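You operate a simulated robot arm through the tools that you are given. There is no shell and no other tool.

You run a simulated robot arm. Do the job below in one go: nothing can be reset, and whatever is moved stays where it is left.

## Task
Vacuum-pack silver bag 56 and put it in the VACUUM tray.
Fine: pump till the pointer is in the green and no further, then open the vent; leave the lid open.

The check looks at the end state, three seconds after you hand in, the way a careful person would. Anything else that was tipped, shoved, dropped, spilled or broken makes it a failure. Lids that push on must go on centred and level and be pressed home; caps that screw on are set level and turned clockwise until they are tight.

## Robot
A 7-joint arm with a two-finger parallel gripper, fixed in place. Base frame: the origin is on the floor under the middle of its stand, x ahead of it, y to its left, z up; the work surface is at about z = 90. Readings come in cm, degrees, newtons and seconds.
It reaches about 147.9 cm from its shoulder. Its first joint turns from -166.0 to 166.0 degrees. Payload 4.4 kg.
The tool frame sits at the grasp point between the pads (the TCP): z along the fingers, y along the line on which they close. The tips reach 2.3 cm beyond it. Largest opening 9.4 cm; finger width 3.8, thickness 1; the body of the gripper, 5.4 by 9.6 cm, starts 3.9 cm behind the TCP.
Orientation is that of the tool frame in the base frame, as [roll, pitch, yaw] about the fixed x, y, z axes, in that order (R = Rz(yaw) Ry(pitch) Rx(roll)). With the fingers straight down and closing along the base's y, the tool's x points along the base's -x, its y along +y and its z along -z.

## Interface
- The arm moves only by the tool drive_tool. Its argument "commands" is a list of rows, each a list of 3 entries, a list of its own where there are three numbers: the shift along the base's x, y, z in cm, then the turn, a rotation vector about the base's x, y, z in degrees, then the gripper command, from -1 (shut) to 1 (fully open), values between in proportion. In form: [[[x, y, z], [wx, wy, wz], grip], ...]. A call has 1 to 20 rows; each row is the pose to reach, as a shift and turn from the pose commanded when the call began. Rows are played at 5 a second. More than 5 cm and 8.6 degrees between two rows, or a gripper value outside its range, and nothing of the call is played. A pose out of reach is approached as far as the arm can. The call stops where the force on the tool passes 90 N (or 10 N more than at its start, if that is more) or the arm is blocked; 0.2 s more then pass. The fingers move at their own pace (about 7.2 cm/s each) and stop on an object; they squeeze with about 40 N. The grip force told is the motor's: it shows also when the fingers shut on nothing. Time passes only in rows, and 0.2 s behind the last, so rows that repeat a pose let the fingers close. The reply holds the time, the measured pose of the TCP, the force on the tool along the base axes, the opening and the grip force, in the units named above and with some noise, with the torque about the TCP (base axes, N m) and any sound that the robot's microphone picked up.
- Cameras (640 x 400 px; columns grow to the right, rows downward): "scene" is fixed at [22.11, 65.04, 181.19]; the picture's right is [-0.19, -0.98, 0.00], its down [-0.72, 0.14, -0.68] and it looks along [0.67, -0.13, -0.73] (base axes); focal length 326 px, centre (320, 200). "wrist" rides on the gripper at [8.6, 1.6, -7.4] in the tool frame; the picture's right is [-0.18, 0.98, 0.00], its down [-0.58, -0.11, -0.81] and it looks along [-0.79, -0.15, 0.59] (tool axes); focal length 243 px, centre (320, 200).
- capture(camera): a new picture of that camera. No time passes.
- measure_at(camera, pixels): for up to 12 pixels [column, row] of the newest picture of that camera ("zoom" is the newest enlarged one), the place [x, y, z] in the base frame of the surface seen there, good to about 0.2 cm. No time passes.
- close_up(camera, box): a new picture of the part [left, top, right, bottom] of that camera's present view, enlarged. No time passes.
- finish_job(): hands the job in; it is judged then, once.

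Leave the gripper open and the arm clear of the work at the hand-in unless told otherwise.

The tools are called by a JSON object that holds its "api" and its "payload". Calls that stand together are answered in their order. drive_tool: Moves the arm, as the interface text tells. Its arguments: {"type":"object","properties":{"commands":{"type":"array"}},"required":["commands"]} The other tools are called the same way: capture (camera) takes a picture; measure_at (camera, pixels) gives the place of the surface under pixels of a picture; close_up (camera, box) takes an enlarged picture of a part of a camera's view; finish_job () hands the job in.

At the start:

```text
time_s: 0.0
position: [72.93, 41.68, 142.52]
tool_rot: [180.0, 0.1, 180.0]
ft_force: [-0.2, 0.5, -0.5]
moment: [0.02, 0.0, 0.02]
opening: 9.38
grip_force: 0.0
```

scene: 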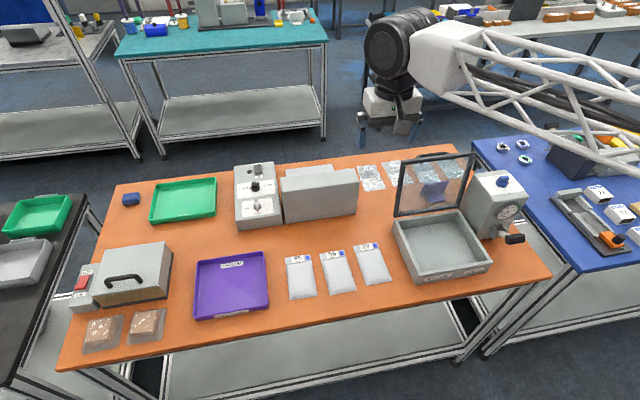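
wrist: 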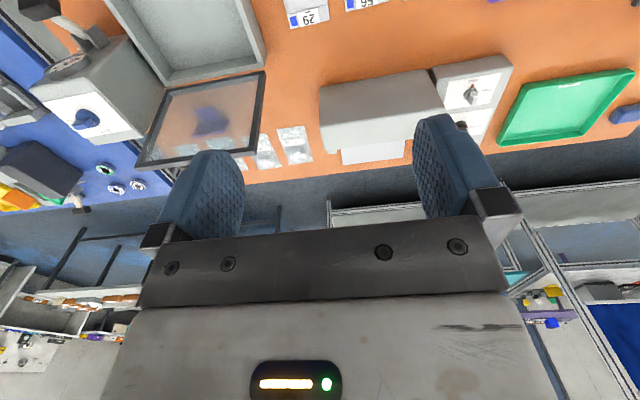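

I see an orange bench with three silver bags around (300-370, 270), a purple tray, a green tray, a chamber with an open lid and a box with a gauge at the right, and other machines. I'll look closer at each part before moving.

{"api": "close_up", "payload": {"camera": "scene", "box": [270, 220, 400, 310]}}

{"api": "close_up", "payload": {"camera": "scene", "box": [380, 140, 540, 290]}}

{"api": "close_up", "payload": {"camera": "scene", "box": [60, 150, 370, 340]}}

```text
4.44 times, centred on (335, 265) of scene
```

zoom: 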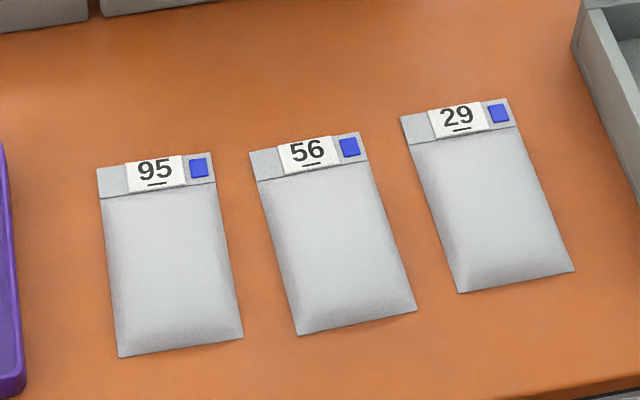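

```text
2.67 times, centred on (460, 215) of scene
```

zoom: 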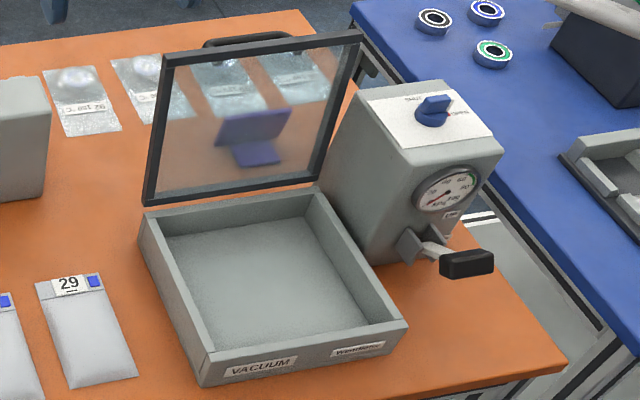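

```text
2.06 times, centred on (215, 245) of scene
```

zoom: 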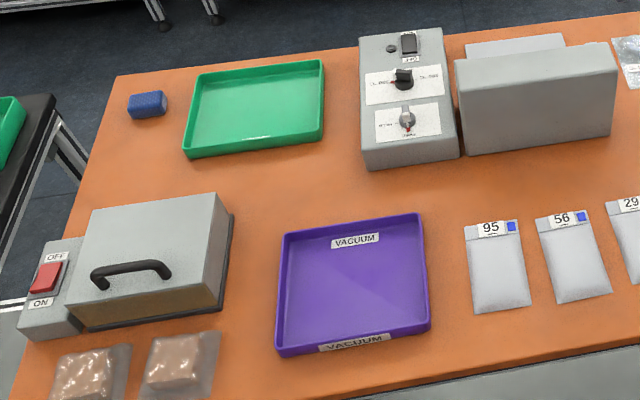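

The middle bag is 56, the purple tray is labelled VACUUM, and the vacuum chamber has a hinged glass lid (open), a blue vent knob, a gauge and a black lever. I'll look closer at the controls.

{"api": "close_up", "payload": {"camera": "scene", "box": [465, 165, 530, 205]}}

{"api": "close_up", "payload": {"camera": "scene", "box": [480, 195, 530, 250]}}

{"api": "close_up", "payload": {"camera": "scene", "box": [410, 255, 500, 295]}}

{"api": "close_up", "payload": {"camera": "scene", "box": [385, 140, 480, 225]}}

{"api": "capture", "payload": {"camera": "scene"}}

{"api": "measure_at", "payload": {"camera": "scene", "pixels": [[335, 275], [329, 254], [340, 290], [393, 220], [455, 212], [492, 262], [412, 283], [440, 245], [396, 215], [399, 163], [475, 153], [436, 154]]}}

{"api": "measure_at", "payload": {"camera": "scene", "pixels": [[502, 181], [515, 238], [504, 240], [508, 212], [478, 175], [524, 190], [230, 285], [196, 262], [265, 252], [268, 303], [196, 317], [370, 270]]}}

```text
9.85 times, centred on (498, 185) of scene
```

zoom: 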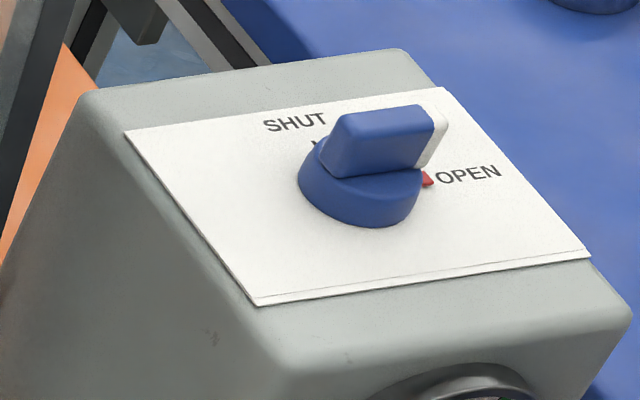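

```text
7.27 times, centred on (505, 222) of scene
```

zoom: 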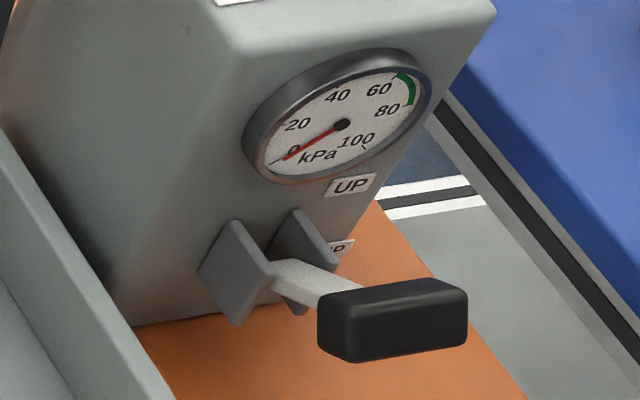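

```text
7.11 times, centred on (455, 275) of scene
```

zoom: 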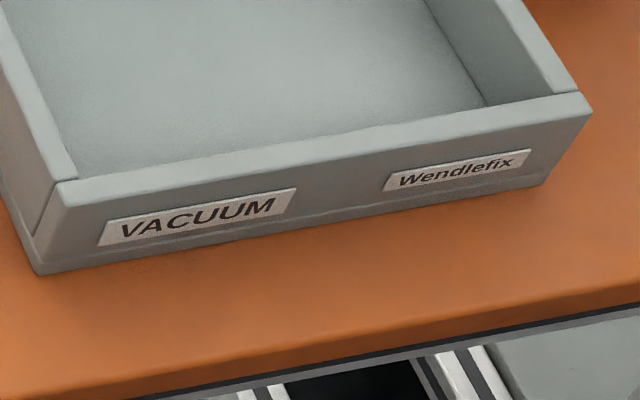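

```text
4.71 times, centred on (432, 182) of scene
```

zoom: 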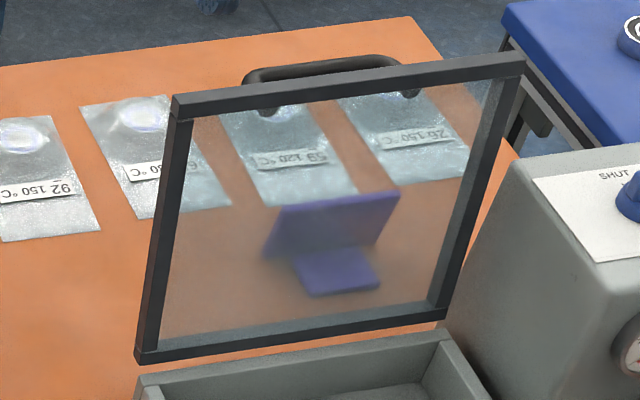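

```text
taken
```

scene: 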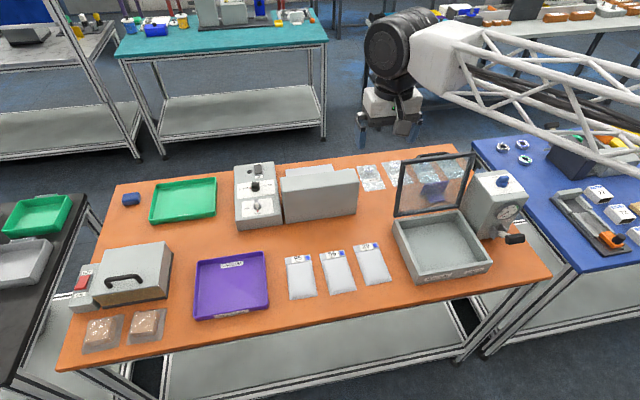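

```text
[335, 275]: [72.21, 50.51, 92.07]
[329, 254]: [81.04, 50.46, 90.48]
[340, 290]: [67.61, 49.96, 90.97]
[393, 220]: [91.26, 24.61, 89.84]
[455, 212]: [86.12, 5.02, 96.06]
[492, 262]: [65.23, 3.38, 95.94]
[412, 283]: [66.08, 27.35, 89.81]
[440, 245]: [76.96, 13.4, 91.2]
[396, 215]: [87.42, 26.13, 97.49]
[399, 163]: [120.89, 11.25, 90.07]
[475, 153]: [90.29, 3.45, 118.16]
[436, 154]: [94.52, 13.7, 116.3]
```

```text
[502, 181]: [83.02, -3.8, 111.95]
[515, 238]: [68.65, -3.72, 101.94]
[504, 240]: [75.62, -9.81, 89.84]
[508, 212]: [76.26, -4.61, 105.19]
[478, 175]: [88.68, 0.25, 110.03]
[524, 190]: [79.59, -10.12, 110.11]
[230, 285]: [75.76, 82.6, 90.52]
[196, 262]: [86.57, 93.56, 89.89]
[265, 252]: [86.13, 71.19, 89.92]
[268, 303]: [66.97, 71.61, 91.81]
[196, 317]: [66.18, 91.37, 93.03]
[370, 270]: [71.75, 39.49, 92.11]
```

The vent knob points to OPEN at the right; SHUT is at the rear-left. The gauge reads 0, green is about 65–80 kPa. I'll measure points of the knob, the bag, and the lever on enlarged pictures.

{"api": "close_up", "payload": {"camera": "scene", "box": [465, 165, 530, 205]}}

{"api": "measure_at", "payload": {"camera": "zoom", "pixels": [[345, 118], [425, 106], [430, 130], [335, 140], [380, 120], [320, 145], [427, 180], [315, 180], [390, 220], [295, 123], [468, 175], [440, 100]]}}

{"api": "close_up", "payload": {"camera": "scene", "box": [310, 235, 370, 305]}}

```text
9.85 times, centred on (498, 185) of scene
```

zoom: 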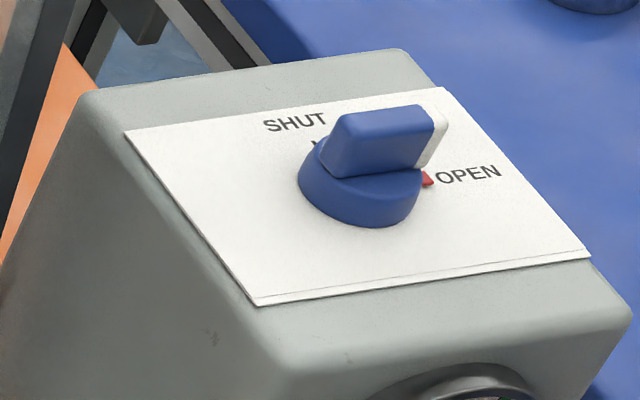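

```text
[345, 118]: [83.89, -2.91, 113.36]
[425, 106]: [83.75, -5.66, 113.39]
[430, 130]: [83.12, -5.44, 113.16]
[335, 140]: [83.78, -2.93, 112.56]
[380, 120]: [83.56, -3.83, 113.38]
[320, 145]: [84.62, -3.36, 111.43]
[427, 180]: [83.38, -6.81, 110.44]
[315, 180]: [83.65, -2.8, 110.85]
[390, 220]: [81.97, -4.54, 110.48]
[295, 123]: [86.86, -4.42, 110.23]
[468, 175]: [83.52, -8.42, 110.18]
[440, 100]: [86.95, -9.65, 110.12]
```

```text
5.71 times, centred on (340, 270) of scene
```

zoom: 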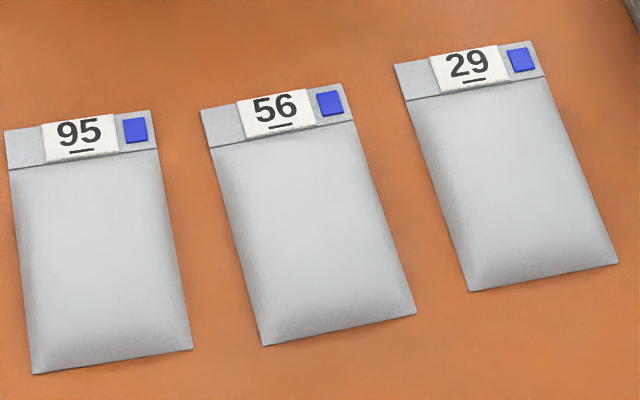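

SHUT lies toward +x and OPEN toward −y of the knob (centre about 83.5, −4.2). Next I measure bag 56's edges in the newest enlarged picture.

{"api": "measure_at", "payload": {"camera": "zoom", "pixels": [[203, 112], [340, 86], [264, 343], [413, 312], [290, 220], [215, 140], [352, 120], [240, 230], [370, 200], [330, 310], [230, 200], [300, 180]]}}

{"api": "close_up", "payload": {"camera": "scene", "box": [480, 195, 530, 250]}}

{"api": "measure_at", "payload": {"camera": "zoom", "pixels": [[322, 300], [465, 290], [340, 355], [460, 345], [300, 285], [275, 270], [235, 225], [298, 212], [238, 320], [270, 150], [350, 187], [345, 247]]}}

```text
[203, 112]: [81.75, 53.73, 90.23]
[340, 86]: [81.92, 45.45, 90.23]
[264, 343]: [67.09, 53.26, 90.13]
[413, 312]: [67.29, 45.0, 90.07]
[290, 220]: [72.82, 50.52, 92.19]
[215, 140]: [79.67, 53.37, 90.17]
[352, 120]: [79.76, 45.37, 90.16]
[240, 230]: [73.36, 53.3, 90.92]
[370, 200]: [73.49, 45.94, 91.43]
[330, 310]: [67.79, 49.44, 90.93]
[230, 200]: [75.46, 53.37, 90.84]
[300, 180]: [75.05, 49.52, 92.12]
```

```text
7.27 times, centred on (505, 222) of scene
```

zoom: 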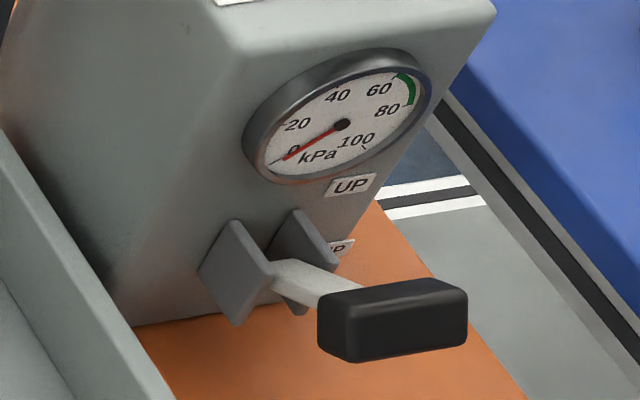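

```text
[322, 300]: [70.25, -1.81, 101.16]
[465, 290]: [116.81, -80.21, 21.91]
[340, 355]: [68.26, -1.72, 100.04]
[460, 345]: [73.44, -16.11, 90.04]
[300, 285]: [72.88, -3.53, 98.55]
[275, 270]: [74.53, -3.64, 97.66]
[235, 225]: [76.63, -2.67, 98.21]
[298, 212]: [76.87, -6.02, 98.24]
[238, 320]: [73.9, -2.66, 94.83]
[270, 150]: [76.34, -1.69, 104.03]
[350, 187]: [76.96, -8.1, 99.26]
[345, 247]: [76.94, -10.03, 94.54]
```

Bag 56 spans x 67.1–81.9, y 45.2–53.5, top z≈92.2. I check its neighbours' edges, and then the lid frame and handle.

{"api": "close_up", "payload": {"camera": "scene", "box": [310, 235, 370, 305]}}

{"api": "measure_at", "payload": {"camera": "zoom", "pixels": [[396, 67], [468, 290], [430, 180], [440, 210], [415, 120], [150, 112], [190, 347], [172, 230], [400, 280], [383, 222], [232, 210], [300, 230]]}}

{"api": "close_up", "payload": {"camera": "scene", "box": [385, 140, 480, 225]}}

{"api": "measure_at", "payload": {"camera": "zoom", "pixels": [[250, 76], [325, 64], [398, 62], [262, 108], [410, 95], [180, 103], [520, 62], [140, 358], [435, 318], [345, 80], [150, 300], [335, 270]]}}

```text
5.71 times, centred on (340, 270) of scene
```

zoom: 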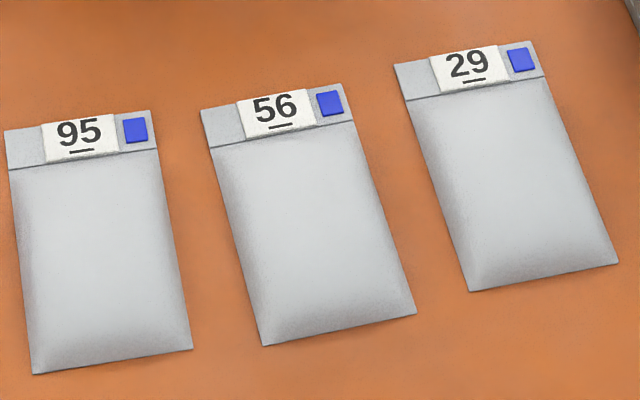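

```text
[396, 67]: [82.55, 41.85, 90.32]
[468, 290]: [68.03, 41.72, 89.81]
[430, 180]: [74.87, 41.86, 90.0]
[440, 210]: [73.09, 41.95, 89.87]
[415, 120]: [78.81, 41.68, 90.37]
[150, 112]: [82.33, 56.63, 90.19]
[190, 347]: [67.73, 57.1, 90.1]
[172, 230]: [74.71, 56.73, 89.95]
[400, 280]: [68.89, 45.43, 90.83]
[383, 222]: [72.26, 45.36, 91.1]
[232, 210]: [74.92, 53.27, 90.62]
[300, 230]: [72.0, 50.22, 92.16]
```

```text
4.71 times, centred on (432, 182) of scene
```

zoom: 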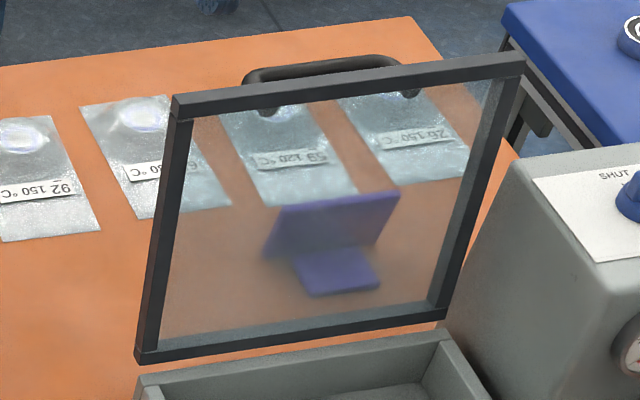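

```text
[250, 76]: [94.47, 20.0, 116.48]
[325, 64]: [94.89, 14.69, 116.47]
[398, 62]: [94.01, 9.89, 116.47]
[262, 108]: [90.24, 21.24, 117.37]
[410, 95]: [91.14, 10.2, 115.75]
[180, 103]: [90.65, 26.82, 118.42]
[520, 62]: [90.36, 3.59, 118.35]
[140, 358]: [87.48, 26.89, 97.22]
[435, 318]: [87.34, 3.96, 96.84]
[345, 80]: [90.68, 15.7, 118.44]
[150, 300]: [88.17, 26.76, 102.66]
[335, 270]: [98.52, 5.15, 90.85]
```

Gaps beside bag 56 are about 3.4 cm on each side, enough for the fingers. The lid's handle bar is at about (94.5, 10–20, 116.5). I move above bag 56 (73.8, 49.3) to z 105 with the gripper open and turned 1.8° to match the bag.

{"api": "drive_tool", "payload": {"commands": [[[0.11, 0.96, -4.6], [0, 0, 0.5], 1], [[0.22, 1.92, -9.2], [0, 0, 1], 1], [[0.33, 2.87, -13.9], [0, 0, 1.8], 1], [[0.44, 3.83, -18.6], [0, 0, 1.8], 1], [[0.54, 4.79, -23.3], [0, 0, 1.8], 1], [[0.65, 5.75, -28], [0, 0, 1.8], 1], [[0.76, 6.7, -32.7], [0, 0, 1.8], 1], [[0.87, 7.66, -37.4], [0, 0, 1.8], 1]]}}

{"api": "capture", "payload": {"camera": "wrist"}}

{"api": "capture", "payload": {"camera": "scene"}}

```text
time_s: 1.8
position: [74.04, 49.36, 105.08]
tool_rot: [179.9, 0.2, -178.2]
ft_force: [-0.1, -0.5, 1.7]
moment: [-0.04, 0.01, -0.03]
opening: 9.41
grip_force: 0.0
```

```text
taken
```

wrist: 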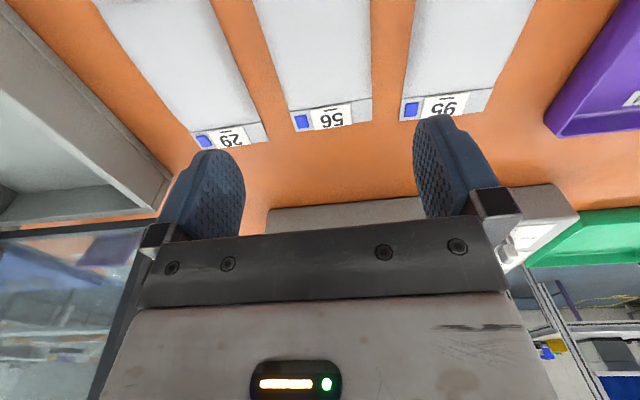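

```text
taken
```

scene: 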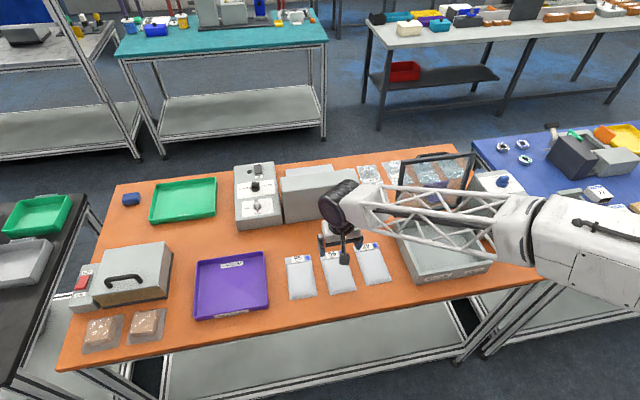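

The gripper is above the bag, with bag 56 between the fingers in the wrist picture (label at 320,118). I cross-check the edges with the wrist camera.

{"api": "measure_at", "payload": {"camera": "wrist", "pixels": [[277, 60], [370, 60], [283, 90], [371, 100], [320, 60], [262, 30], [371, 30], [290, 120], [232, 60], [408, 60], [320, 20]]}}

{"api": "close_up", "payload": {"camera": "scene", "box": [300, 200, 400, 310]}}

```text
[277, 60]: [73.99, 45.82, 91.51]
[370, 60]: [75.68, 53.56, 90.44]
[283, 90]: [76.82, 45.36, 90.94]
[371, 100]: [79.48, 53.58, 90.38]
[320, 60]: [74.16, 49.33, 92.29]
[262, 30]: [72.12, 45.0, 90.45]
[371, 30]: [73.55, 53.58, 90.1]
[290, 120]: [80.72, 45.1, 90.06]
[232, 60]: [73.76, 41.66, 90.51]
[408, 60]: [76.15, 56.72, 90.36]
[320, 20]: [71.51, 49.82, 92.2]
```

```text
3.64 times, centred on (350, 255) of scene
```

zoom: 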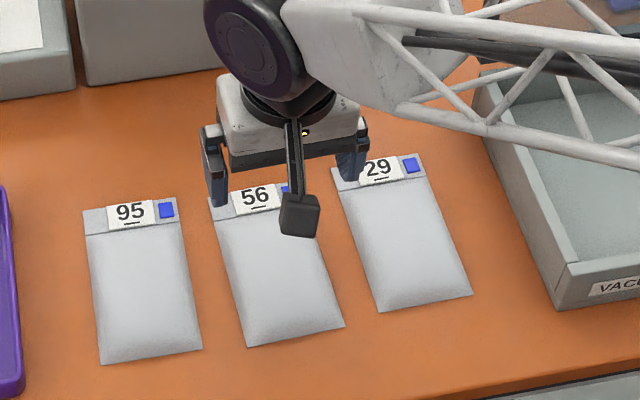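

Edges from the wrist view: y 45.2 and 53.55, centre 49.38 — matches. I descend to z≈92.6 (tips just above the bench), still open.

{"api": "drive_tool", "payload": {"commands": [[[0, 0.04, -4], [0, 0, 0], 1], [[0, 0.04, -8], [0, 0, 0], 1], [[0, 0.04, -10.5], [0, 0, 0], 1], [[0, 0.04, -11.8], [0, 0, 0], 1], [[0, 0.04, -12.3], [0, 0, 0], 1], [[0, 0.04, -12.5], [0, 0, 0], 1]]}}

{"api": "capture", "payload": {"camera": "wrist"}}

{"api": "close_up", "payload": {"camera": "scene", "box": [300, 220, 400, 310]}}

```text
time_s: 3.2
position: [73.78, 49.4, 92.59]
tool_rot: [180.0, -0.1, -178.2]
ft_force: [0.8, 0.1, -0.2]
moment: [0.01, -0.04, -0.01]
opening: 9.38
grip_force: 0.1
```

```text
taken
```

wrist: 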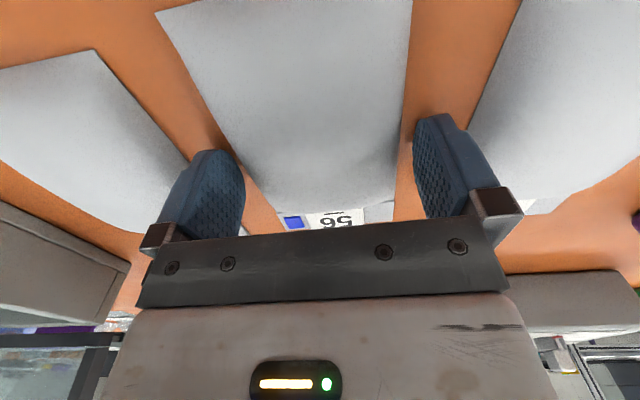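

```text
4.44 times, centred on (350, 265) of scene
```

zoom: 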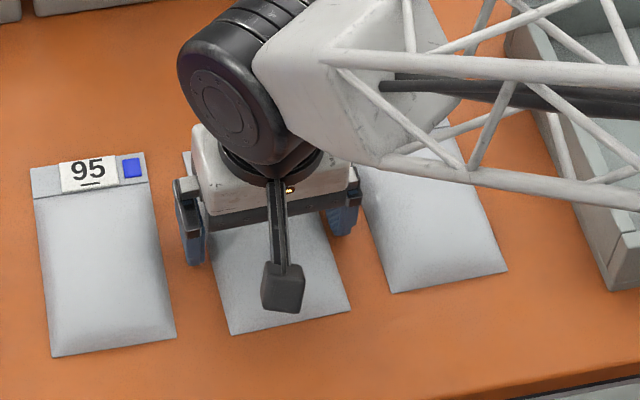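

The fingers straddle the bag. I close gently (toward about 7.5 cm) and hold to see where they stop.

{"api": "drive_tool", "payload": {"commands": [[[0, 0, -0.15], [0, 0, 0], 1], [[0, 0, -0.15], [0, 0, 0], 0.75], [[0, 0, -0.15], [0, 0, 0], 0.6], [[0, 0, -0.15], [0, 0, 0], 0.6], [[0, 0, -0.15], [0, 0, 0], 0.6]]}}

{"api": "capture", "payload": {"camera": "wrist"}}

```text
time_s: 4.4
position: [73.92, 49.45, 92.43]
tool_rot: [179.9, 0.0, -178.2]
ft_force: [0.8, -0.7, 0.4]
moment: [0.05, -0.05, -0.02]
opening: 8.42
grip_force: 39.8
```

```text
taken
```

wrist: 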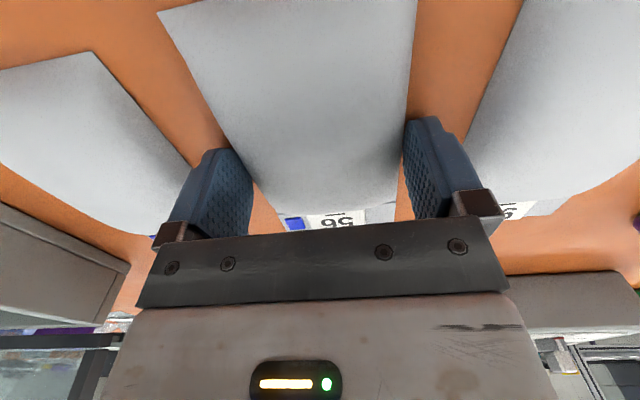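

The fingers stopped at 8.42 cm with 39.8 N, so they hold the bag. I keep the grip and lift slowly a few cm, then check.

{"api": "drive_tool", "payload": {"commands": [[[0, 0, 0.5], [0, 0, 0], 0.6], [[0, 0, 1.5], [0, 0, 0], 0.6], [[0, 0, 3], [0, 0, 0], 0.6], [[0, 0, 5], [0, 0, 0], 0.6], [[0, 0, 5], [0, 0, 0], 0.6]]}}

{"api": "capture", "payload": {"camera": "wrist"}}

{"api": "close_up", "payload": {"camera": "scene", "box": [300, 200, 420, 310]}}

```text
time_s: 5.6
position: [73.79, 49.29, 97.41]
tool_rot: [-180.0, 0.0, -178.2]
ft_force: [-0.2, -0.1, -0.1]
moment: [0.02, 0.0, -0.03]
opening: 7.53
grip_force: 0.1
```

```text
taken
```

wrist: 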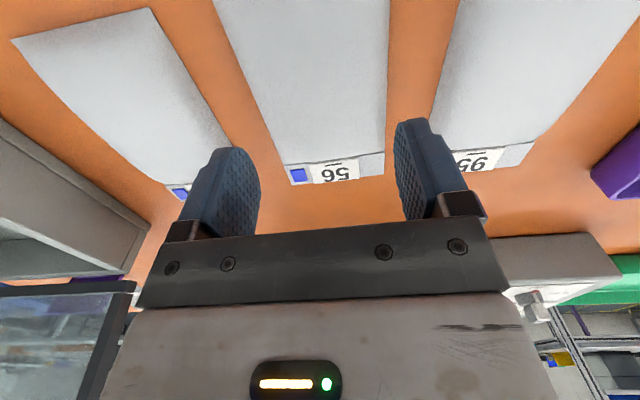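

```text
3.64 times, centred on (360, 255) of scene
```

zoom: 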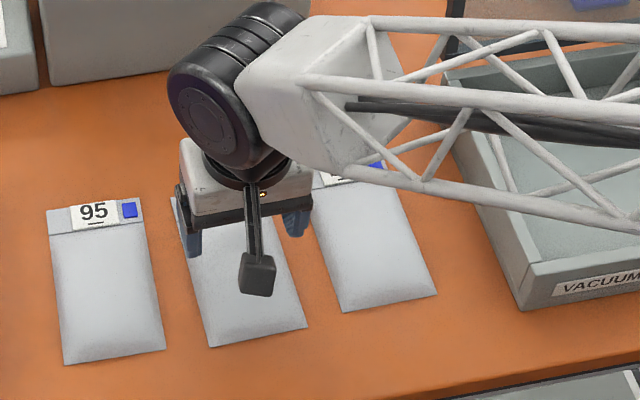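

The grip slipped off: the opening is now 7.53 with no grip force, and the bag still lies in place, so my tips caught only the top of its thin edge. I measure whether the bag shifted, before trying again lower.

{"api": "measure_at", "payload": {"camera": "wrist", "pixels": [[240, 60], [387, 60], [277, 150], [386, 140], [320, 80], [262, 110], [384, 100], [290, 180], [382, 165], [300, 40]]}}

{"api": "close_up", "payload": {"camera": "wrist", "box": [200, 0, 480, 200]}}

```text
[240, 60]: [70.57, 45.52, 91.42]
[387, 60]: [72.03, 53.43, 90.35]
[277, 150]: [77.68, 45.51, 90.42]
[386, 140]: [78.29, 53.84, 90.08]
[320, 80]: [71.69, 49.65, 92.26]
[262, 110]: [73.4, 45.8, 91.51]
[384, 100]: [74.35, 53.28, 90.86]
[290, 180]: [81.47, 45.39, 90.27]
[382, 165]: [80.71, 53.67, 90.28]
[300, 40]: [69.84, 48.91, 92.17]
```

```text
2.00 times, centred on (340, 100) of wrist
```

zoom: 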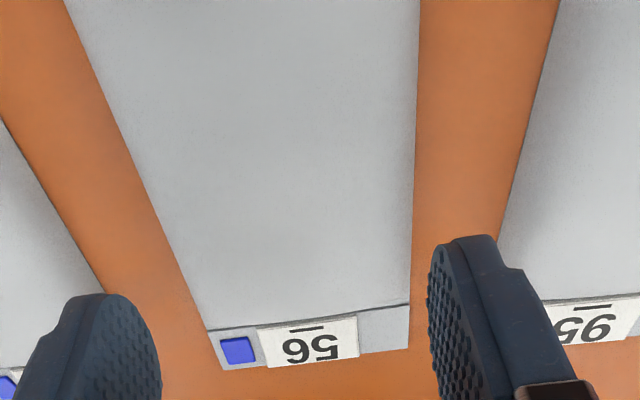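

The bag has not moved noticeably. The finger ends are rounded, so I need to go lower. I open, descend until the tips nearly touch the bench, then close fully.

{"api": "drive_tool", "payload": {"commands": [[[0, 0.06, 0], [0, 0, 0], 1], [[0, 0.06, 0], [0, 0, 0], 1], [[-0.2, 0.06, -2.5], [0, 0, 0], 1], [[-0.2, 0.06, -4.5], [0, 0, 0], 1], [[-0.2, 0.06, -5.0], [0, 0, 0], 1], [[-0.2, 0.06, -5.1], [0, 0, 0], 1], [[-0.2, 0.06, -5.2], [0, 0, 0], 1], [[-0.2, 0.06, -5.25], [0, 0, 0], 1]]}}

```text
time_s: 7.4
position: [73.7, 49.36, 92.26]
tool_rot: [-180.0, 0.1, -178.4]
ft_force: [-5.6, -7.1, 22.2]
moment: [-1.23, 0.52, -0.17]
opening: 9.4
grip_force: 0.1
```

The right fingertip just touches the bench (22 N). I raise by 0.06 cm, then close on the bag.

{"api": "drive_tool", "payload": {"commands": [[[0, 0.05, 0.06], [0, 0, 0], 1], [[0, 0.05, 0.06], [0, 0, 0], 0.8], [[0, 0.05, 0.06], [0, 0, 0], 0.4], [[0, 0.05, 0.06], [0, 0, 0], -1], [[0, 0.05, 0.06], [0, 0, 0], -1], [[0, 0.05, 0.06], [0, 0, 0], -1]]}}

{"api": "close_up", "payload": {"camera": "wrist", "box": [150, 0, 550, 250]}}

```text
time_s: 8.8
position: [73.59, 49.5, 92.43]
tool_rot: [179.9, 0.1, -178.1]
ft_force: [8.0, -8.3, 29.0]
moment: [-1.59, 0.26, 0.49]
opening: 8.4
grip_force: 40.3
```

```text
1.60 times, centred on (350, 125) of wrist
```

zoom: 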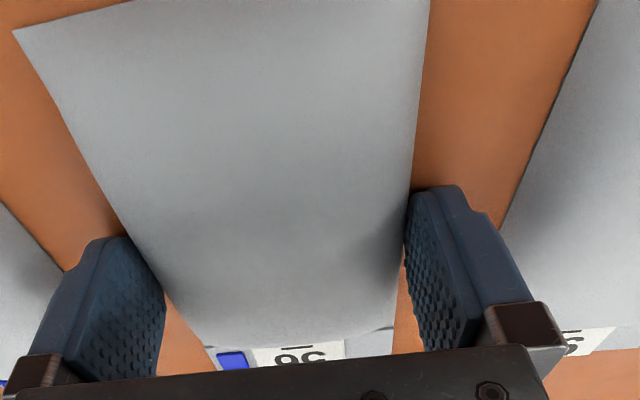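

The fingers hold at 8.4 cm, 40 N, though the bench pushes up with 29 N. I lift in very small steps and check.

{"api": "drive_tool", "payload": {"commands": [[[0, 0, 0.1], [0, 0, 0], -1], [[0, 0, 0.3], [0, 0, 0], -1], [[0, 0, 0.3], [0, 0, 0], -1]]}}

{"api": "drive_tool", "payload": {"commands": [[[0, 0, 0.3], [0, 0, 0], -1], [[0, 0, 0.7], [0, 0, 0], -1], [[0, 0, 0.7], [0, 0, 0], -1]]}}

{"api": "close_up", "payload": {"camera": "wrist", "box": [150, 0, 550, 250]}}

```text
time_s: 9.6
position: [73.54, 49.44, 92.39]
tool_rot: [-179.9, -0.2, -178.1]
ft_force: [0.7, 0.4, -0.1]
moment: [-0.05, -0.04, -0.02]
opening: 8.41
grip_force: 40.5
```

```text
time_s: 10.4
position: [73.65, 49.57, 93.23]
tool_rot: [-180.0, 0.0, -178.2]
ft_force: [0.8, -0.1, -0.9]
moment: [-0.03, -0.02, 0.05]
opening: 8.41
grip_force: 39.6
```

```text
1.60 times, centred on (350, 125) of wrist
```

zoom: 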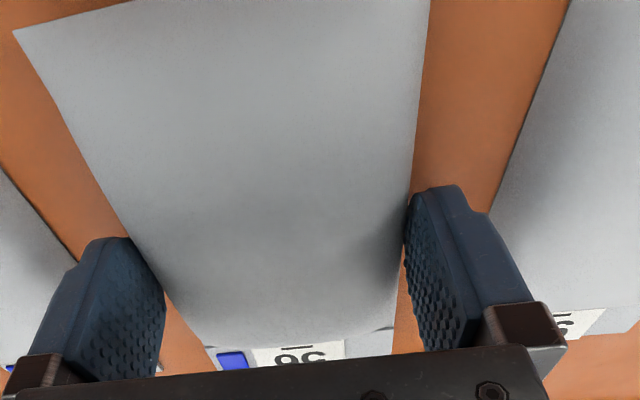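

The bag comes up with the fingers (z 93.2, still 8.41 cm and 39.6 N). I continue to lift slowly.

{"api": "drive_tool", "payload": {"commands": [[[0, 0, 0.4], [0, 0, 0], -1], [[0, 0, 0.9], [0, 0, 0], -1], [[0, 0, 1.5], [0, 0, 0], -1], [[0, 0, 2.2], [0, 0, 0], -1], [[0, 0, 3], [0, 0, 0], -1], [[0, 0, 3.8], [0, 0, 0], -1], [[0, 0, 4.5], [0, 0, 0], -1], [[0, 0, 5], [0, 0, 0], -1], [[0, 0, 5], [0, 0, 0], -1]]}}

{"api": "capture", "payload": {"camera": "wrist"}}

{"api": "close_up", "payload": {"camera": "scene", "box": [300, 200, 420, 310]}}

```text
time_s: 12.4
position: [73.62, 49.62, 98.26]
tool_rot: [-180.0, 0.0, -178.2]
ft_force: [0.4, -0.3, -0.4]
moment: [-0.02, -0.05, 0.01]
opening: 8.38
grip_force: 40.5
```

```text
taken
```

wrist: 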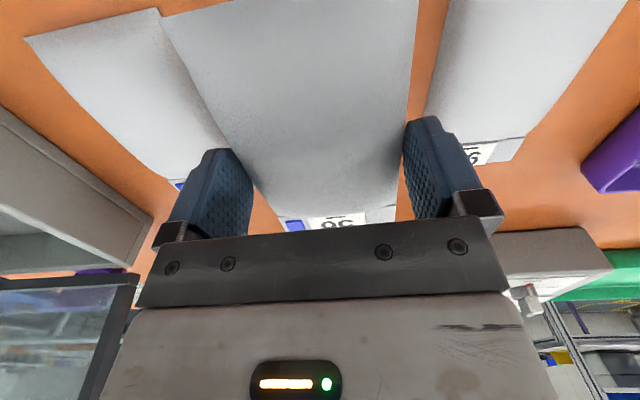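

```text
3.64 times, centred on (360, 255) of scene
```

zoom: 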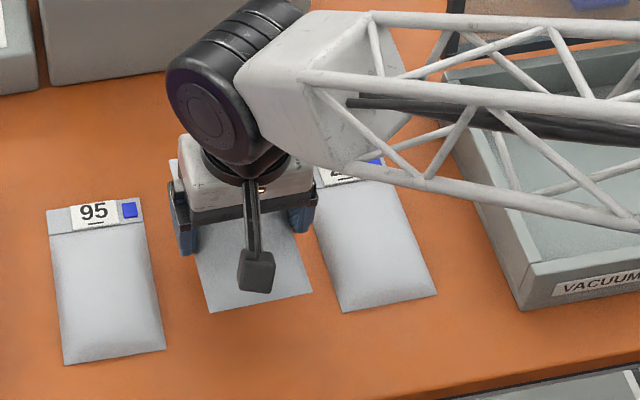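

The bag hangs level between the fingers. Next I raise it a bit and measure the chamber's inner walls where the scene camera can see them.

{"api": "drive_tool", "payload": {"commands": [[[0, 0, 3], [0, 0, 0], -1], [[0, 0, 6], [0, 0, 0], -1], [[0, 0, 9], [0, 0, 0], -1], [[0, 0, 12], [0, 0, 0], -1], [[0, 0, 12], [0, 0, 0], -1]]}}

{"api": "close_up", "payload": {"camera": "scene", "box": [380, 140, 540, 290]}}

{"api": "capture", "payload": {"camera": "wrist"}}

```text
time_s: 13.6
position: [73.63, 49.39, 110.21]
tool_rot: [180.0, -0.1, -178.2]
ft_force: [0.3, 0.5, -1.3]
moment: [-0.01, -0.01, 0.04]
opening: 8.44
grip_force: 40.1
```

```text
2.67 times, centred on (460, 215) of scene
```

zoom: 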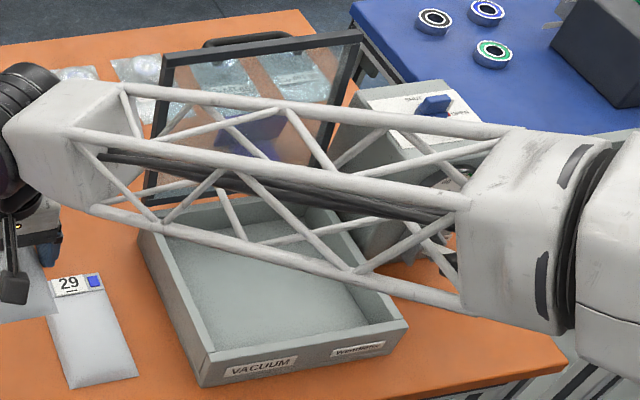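

```text
taken
```

wrist: 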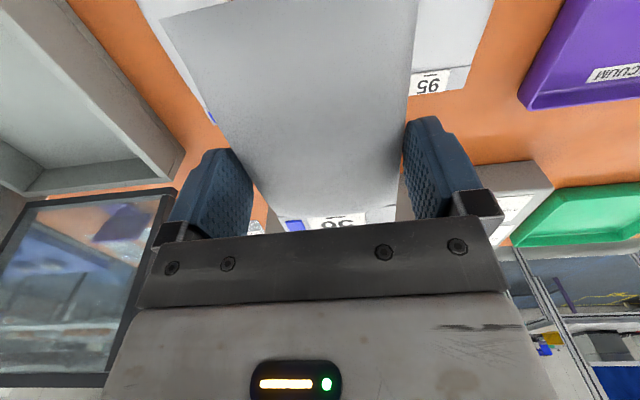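

The bag holds at z 110. I measure the chamber rim and floor points visible in the enlarged view.

{"api": "measure_at", "payload": {"camera": "zoom", "pixels": [[206, 362], [212, 348], [405, 326], [385, 318], [150, 235], [165, 245], [185, 290], [200, 300], [300, 300], [300, 345], [370, 315], [240, 290]]}}

{"api": "measure_at", "payload": {"camera": "wrist", "pixels": [[25, 185], [40, 168], [140, 158], [135, 180], [60, 60], [80, 60], [160, 150], [30, 100], [172, 190], [110, 380]]}}

```text
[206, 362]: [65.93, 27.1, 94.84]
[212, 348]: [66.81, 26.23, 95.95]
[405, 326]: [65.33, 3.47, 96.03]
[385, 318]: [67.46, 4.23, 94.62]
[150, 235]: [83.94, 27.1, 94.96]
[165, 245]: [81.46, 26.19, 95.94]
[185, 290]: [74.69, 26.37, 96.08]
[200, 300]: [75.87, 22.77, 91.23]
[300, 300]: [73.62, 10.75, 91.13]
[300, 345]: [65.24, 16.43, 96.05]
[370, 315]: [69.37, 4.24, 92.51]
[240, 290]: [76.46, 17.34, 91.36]
```

```text
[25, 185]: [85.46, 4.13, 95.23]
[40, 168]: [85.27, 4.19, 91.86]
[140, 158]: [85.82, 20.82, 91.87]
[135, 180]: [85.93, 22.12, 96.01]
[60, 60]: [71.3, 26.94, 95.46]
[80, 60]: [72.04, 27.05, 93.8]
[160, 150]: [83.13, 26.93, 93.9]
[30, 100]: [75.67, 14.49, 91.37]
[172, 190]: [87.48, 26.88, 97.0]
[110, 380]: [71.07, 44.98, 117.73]
```

The chamber's inside spans about x 67–85.3, y 4.3–25.5, floor z 91.3, rim 96. Before moving over it, I check how far the wrist joint sticks out toward the lid.

{"api": "capture", "payload": {"camera": "scene"}}

{"api": "close_up", "payload": {"camera": "scene", "box": [300, 130, 460, 270]}}

```text
taken
```

scene: 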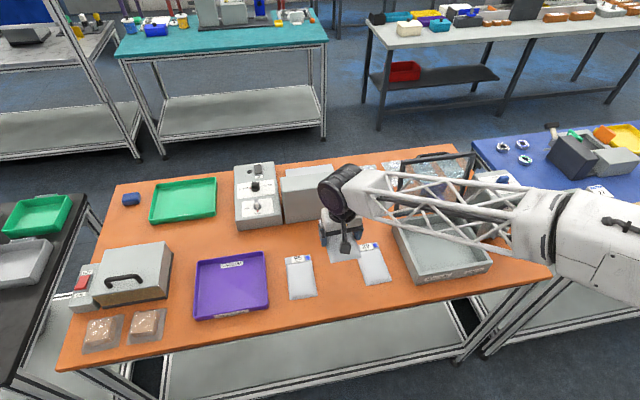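

```text
2.86 times, centred on (380, 200) of scene
```

zoom: 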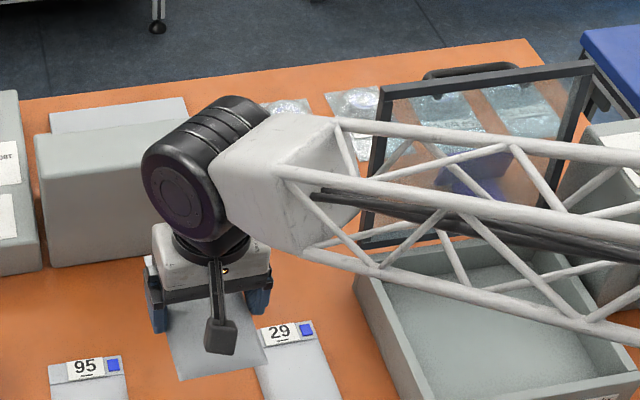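

{"api": "measure_at", "payload": {"camera": "zoom", "pixels": [[180, 195], [150, 200], [220, 105], [260, 105], [180, 130], [205, 225], [300, 125], [250, 200], [330, 180], [200, 270], [165, 260], [240, 330]]}}

```text
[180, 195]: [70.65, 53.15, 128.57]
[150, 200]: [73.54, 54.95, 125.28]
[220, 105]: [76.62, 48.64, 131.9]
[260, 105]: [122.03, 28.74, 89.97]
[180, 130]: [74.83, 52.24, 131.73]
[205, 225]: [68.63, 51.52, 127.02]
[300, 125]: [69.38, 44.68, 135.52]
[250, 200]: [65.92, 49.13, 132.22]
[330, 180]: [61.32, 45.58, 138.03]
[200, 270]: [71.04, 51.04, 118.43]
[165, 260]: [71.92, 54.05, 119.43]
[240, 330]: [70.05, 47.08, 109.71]
```

The wrist joint sits about 17 cm above the TCP with a radius near 6–7 cm, so it clears the lid by about 5 cm. I carry the bag over to (75.3, 15.1) at the same height, slowly.

{"api": "drive_tool", "payload": {"commands": [[[0.1, -1.5, 0], [0, 0, 0], -1], [[0.2, -4, 0], [0, 0, -0.5], -1], [[0.3, -7, 0], [0, 0, -1], -1], [[0.5, -10, 0], [0, 0, -1.5], -1], [[0.6, -13, 0], [0, 0, -2], -1], [[0.8, -16, 0], [0, 0, -2.5], -1], [[0.9, -19, 0], [0, 0, -3], -1], [[1.1, -22, 0], [0, 0, -3.3], -1], [[1.2, -25, 0], [0, 0, -3.3], -1], [[1.4, -28, 0], [0, 0, -3.3], -1], [[1.5, -31, 0], [0, 0, -3.3], -1], [[1.6, -33, 0], [0, 0, -3.3], -1], [[1.7, -34.3, 0], [0, 0, -3.3], -1], [[1.7, -34.3, 0], [0, 0, -3.3], -1]]}}

{"api": "capture", "payload": {"camera": "wrist"}}

{"api": "capture", "payload": {"camera": "scene"}}

```text
time_s: 16.6
position: [75.3, 15.27, 110.15]
tool_rot: [-180.0, 0.0, 178.5]
ft_force: [-0.4, 0.2, -0.2]
moment: [-0.03, 0.03, 0.0]
opening: 8.39
grip_force: 40.2
```

```text
taken
```

wrist: 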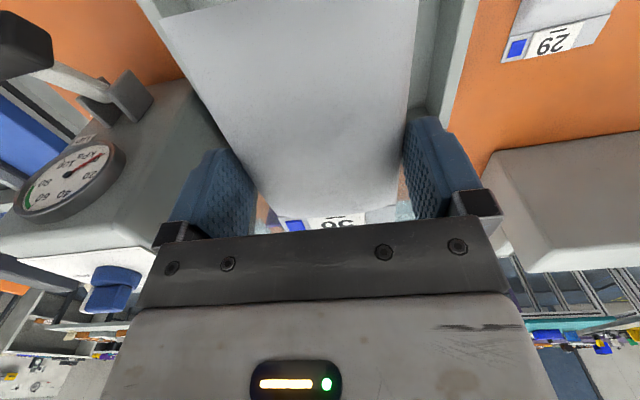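

```text
taken
```

scene: 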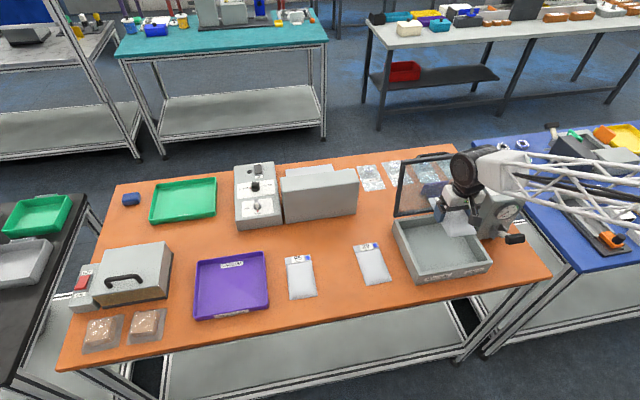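

The bag is over the chamber. I lower it to about z 93.9, slowing near the floor.

{"api": "drive_tool", "payload": {"commands": [[[0, -0.1, -2], [0, 0, 0], -1], [[0, -0.1, -5], [0, 0, 0], -1], [[0, -0.1, -8], [0, 0, 0], -1], [[0, -0.1, -11], [0, 0, 0], -1], [[0, -0.1, -13.5], [0, 0, 0], -1], [[0, -0.1, -15], [0, 0, 0], -1], [[0, -0.1, -15.8], [0, 0, 0], -1], [[0, -0.1, -16.2], [0, 0, 0], -1], [[0, -0.1, -16.4], [0, 0, 0], -1], [[0, -0.1, -16.4], [0, 0, 0], -1]]}}

{"api": "capture", "payload": {"camera": "wrist"}}

{"api": "close_up", "payload": {"camera": "scene", "box": [380, 140, 540, 290]}}

```text
time_s: 18.8
position: [75.36, 15.1, 93.88]
tool_rot: [180.0, 0.0, 178.4]
ft_force: [0.4, 0.3, -0.6]
moment: [-0.02, -0.02, -0.01]
opening: 8.39
grip_force: 39.7
```

```text
taken
```

wrist: 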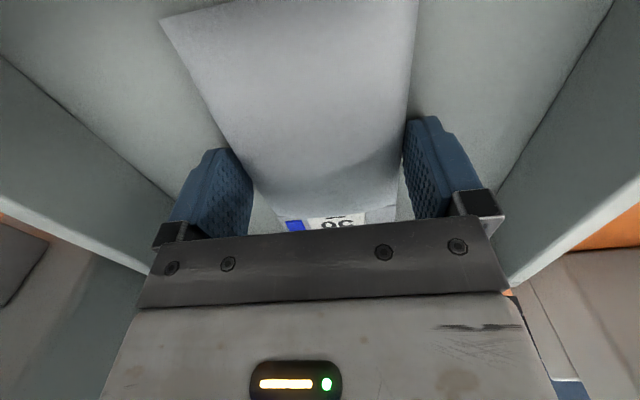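

```text
2.67 times, centred on (460, 215) of scene
```

zoom: 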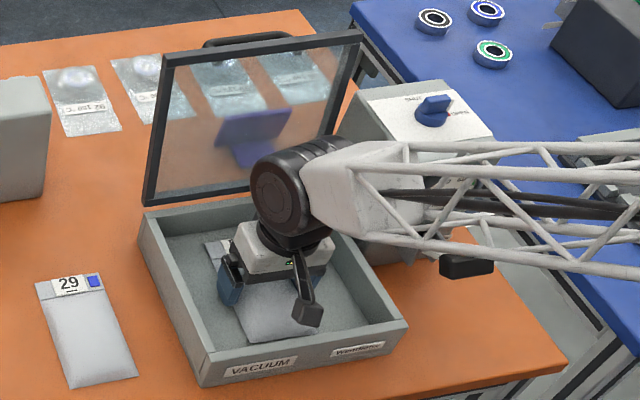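

Still no contact (about 0 N). I lower by small steps to feel the floor.

{"api": "drive_tool", "payload": {"commands": [[[0, 0, -0.1], [0, 0, 0], -1], [[0, 0, -0.2], [0, 0, 0], -1], [[0, 0, -0.2], [0, 0, 0], -1]]}}

```text
time_s: 19.6
position: [75.42, 15.15, 93.55]
tool_rot: [180.0, 0.0, 178.5]
ft_force: [-0.4, 0.4, -1.2]
moment: [0.01, 0.03, 0.01]
opening: 8.39
grip_force: 40.3
```

{"api": "drive_tool", "payload": {"commands": [[[0, 0, -0.1], [0, 0, 0], -1], [[0, 0, -0.1], [0, 0, 0], -1]]}}

{"api": "drive_tool", "payload": {"commands": [[[0, 0, -0.1], [0, 0, 0], -1], [[0, 0, -0.1], [0, 0, 0], -1]]}}

```text
time_s: 20.2
position: [75.38, 15.11, 93.6]
tool_rot: [180.0, 0.0, 178.5]
ft_force: [-4.0, -0.9, 10.1]
moment: [-0.44, 0.36, -0.18]
opening: 8.41
grip_force: 40.5
```

```text
time_s: 20.8
position: [75.46, 15.21, 93.57]
tool_rot: [-180.0, 0.1, 178.5]
ft_force: [-13.2, 0.3, 32.6]
moment: [-1.11, 1.18, -0.47]
opening: 8.42
grip_force: 40.1
```

Contact with the floor is felt (10 → 33 N). I back off 0.12 cm and open the fingers.

{"api": "drive_tool", "payload": {"commands": [[[0, 0, 0.12], [0, 0, 0], -1], [[0, 0, 0.12], [0, 0, 0], 0.85], [[0, 0, 0.12], [0, 0, 0], 1], [[0, 0, 0.12], [0, 0, 0], 1]]}}

{"api": "drive_tool", "payload": {"commands": [[[0, 0, 1], [0, 0, 0], 1], [[0, 0, 3], [0, 0, 0], 1], [[0, 0, 7], [0, 0, 0], 1], [[0, 0, 12], [0, 0, 0], 1], [[0, 0, 17], [0, 0, 0], 1], [[0, 0, 22], [0, 0, 0], 1], [[0, 0, 27], [0, 0, 0], 1]]}}

{"api": "capture", "payload": {"camera": "wrist"}}

{"api": "close_up", "payload": {"camera": "scene", "box": [380, 140, 540, 290]}}

```text
time_s: 21.8
position: [75.41, 14.95, 93.51]
tool_rot: [-180.0, 0.0, 178.5]
ft_force: [-3.6, -6.4, 24.8]
moment: [0.94, 0.2, 0.2]
opening: 9.21
grip_force: 0.0
```

```text
time_s: 23.4
position: [75.41, 15.12, 120.4]
tool_rot: [-180.0, -0.2, 178.4]
ft_force: [0.4, -0.3, 0.2]
moment: [-0.02, -0.03, 0.01]
opening: 9.39
grip_force: 0.0
```

```text
taken
```

wrist: 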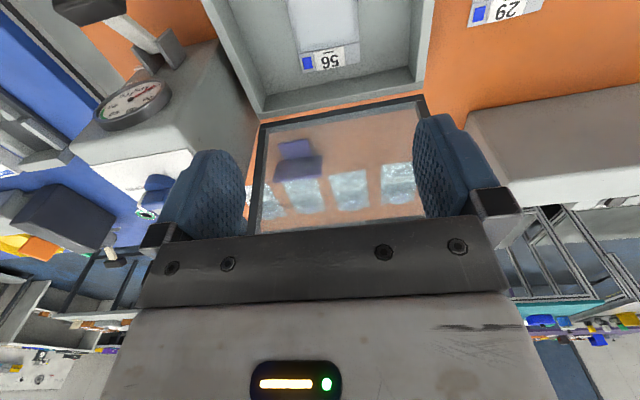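

```text
2.67 times, centred on (460, 215) of scene
```

zoom: 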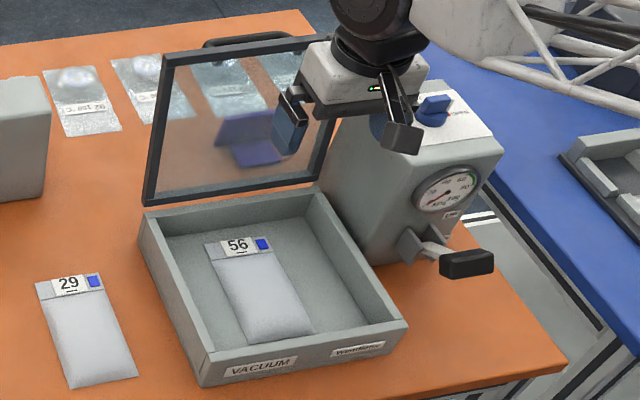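

Bag 56 lies flat in the chamber, and the gauge and others are undisturbed. Next is the lid: I rise, turn the gripper −90° about z so the fingers close along x, and go above the handle bar (about x 94.9, y 15) to look at it.

{"api": "drive_tool", "payload": {"commands": [[[0, 0, 4], [0, 0, -7.5], 1], [[0, 0, 8], [0, 0, -15], 0.6], [[0, 0, 12], [0, 0, -22.5], 0.2], [[0, 0, 16], [0, 0, -30], 0], [[2, 0, 18], [0, 0, -37.5], -0.2], [[5, 0, 18], [0, 0, -45], -0.4], [[8, 0, 18], [0, 0, -52.5], -0.4], [[11, 0, 18], [0, 0, -60], -0.4], [[14, 0, 18], [0, 0, -67.5], -0.4], [[16, 0, 18], [0, 0, -75], -0.4], [[18, 0, 18], [0, 0, -82.5], -0.4], [[19.6, 0, 18], [0, 0, -90], -0.4], [[19.6, 0, 18], [0, 0, -90], -0.4]]}}

{"api": "capture", "payload": {"camera": "wrist"}}

{"api": "capture", "payload": {"camera": "scene"}}

```text
time_s: 26.2
position: [94.94, 14.99, 138.61]
tool_rot: [180.0, 0.0, 88.4]
ft_force: [-0.1, -0.2, -0.2]
moment: [-0.01, -0.01, -0.03]
opening: 2.84
grip_force: 0.2
```

```text
taken
```

wrist: 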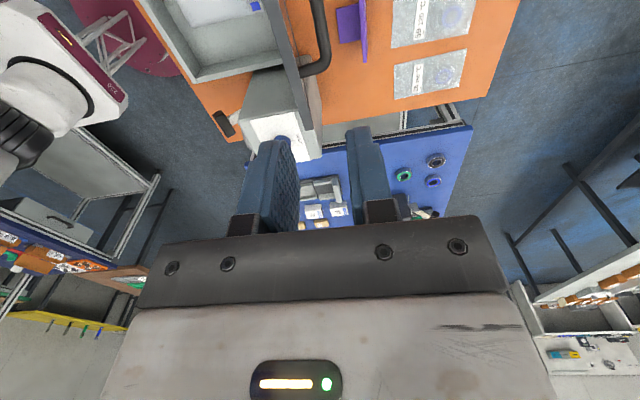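

```text
taken
```

scene: 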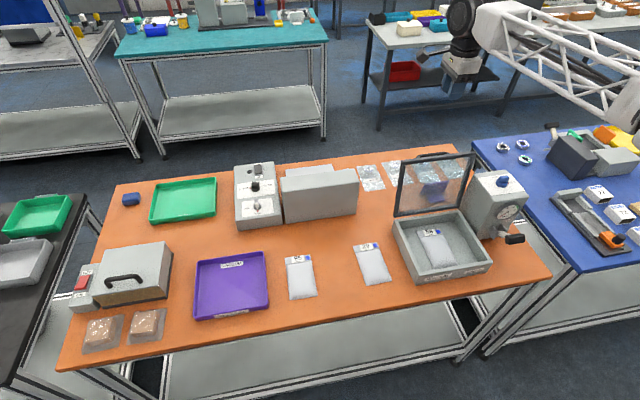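

From above I see the handle bar (black tube from (312,0) to (325,60)) behind the lid edge (285,60), and a purple L-shaped item behind on the bench at (350,25). I measure them.

{"api": "close_up", "payload": {"camera": "wrist", "box": [220, 0, 420, 120]}}

{"api": "measure_at", "payload": {"camera": "wrist", "pixels": [[319, 20], [312, 20], [326, 20], [316, 5], [324, 45], [325, 60], [305, 72], [290, 60], [296, 30], [345, 20], [362, 20], [362, 55]]}}

```text
3.20 times, centred on (320, 60) of wrist
```

zoom: 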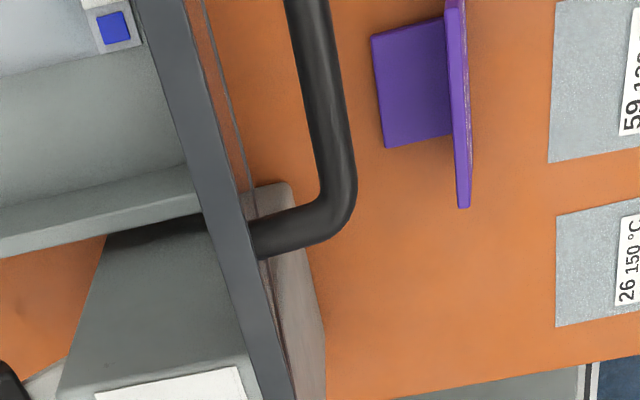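

```text
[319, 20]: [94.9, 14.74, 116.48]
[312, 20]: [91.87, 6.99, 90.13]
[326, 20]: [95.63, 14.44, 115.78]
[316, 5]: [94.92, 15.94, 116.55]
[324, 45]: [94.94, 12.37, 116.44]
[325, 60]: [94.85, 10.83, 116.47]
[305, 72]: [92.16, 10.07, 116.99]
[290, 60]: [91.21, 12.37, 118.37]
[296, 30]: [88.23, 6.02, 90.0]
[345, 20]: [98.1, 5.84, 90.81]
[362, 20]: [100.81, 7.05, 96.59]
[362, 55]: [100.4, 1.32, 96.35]
```

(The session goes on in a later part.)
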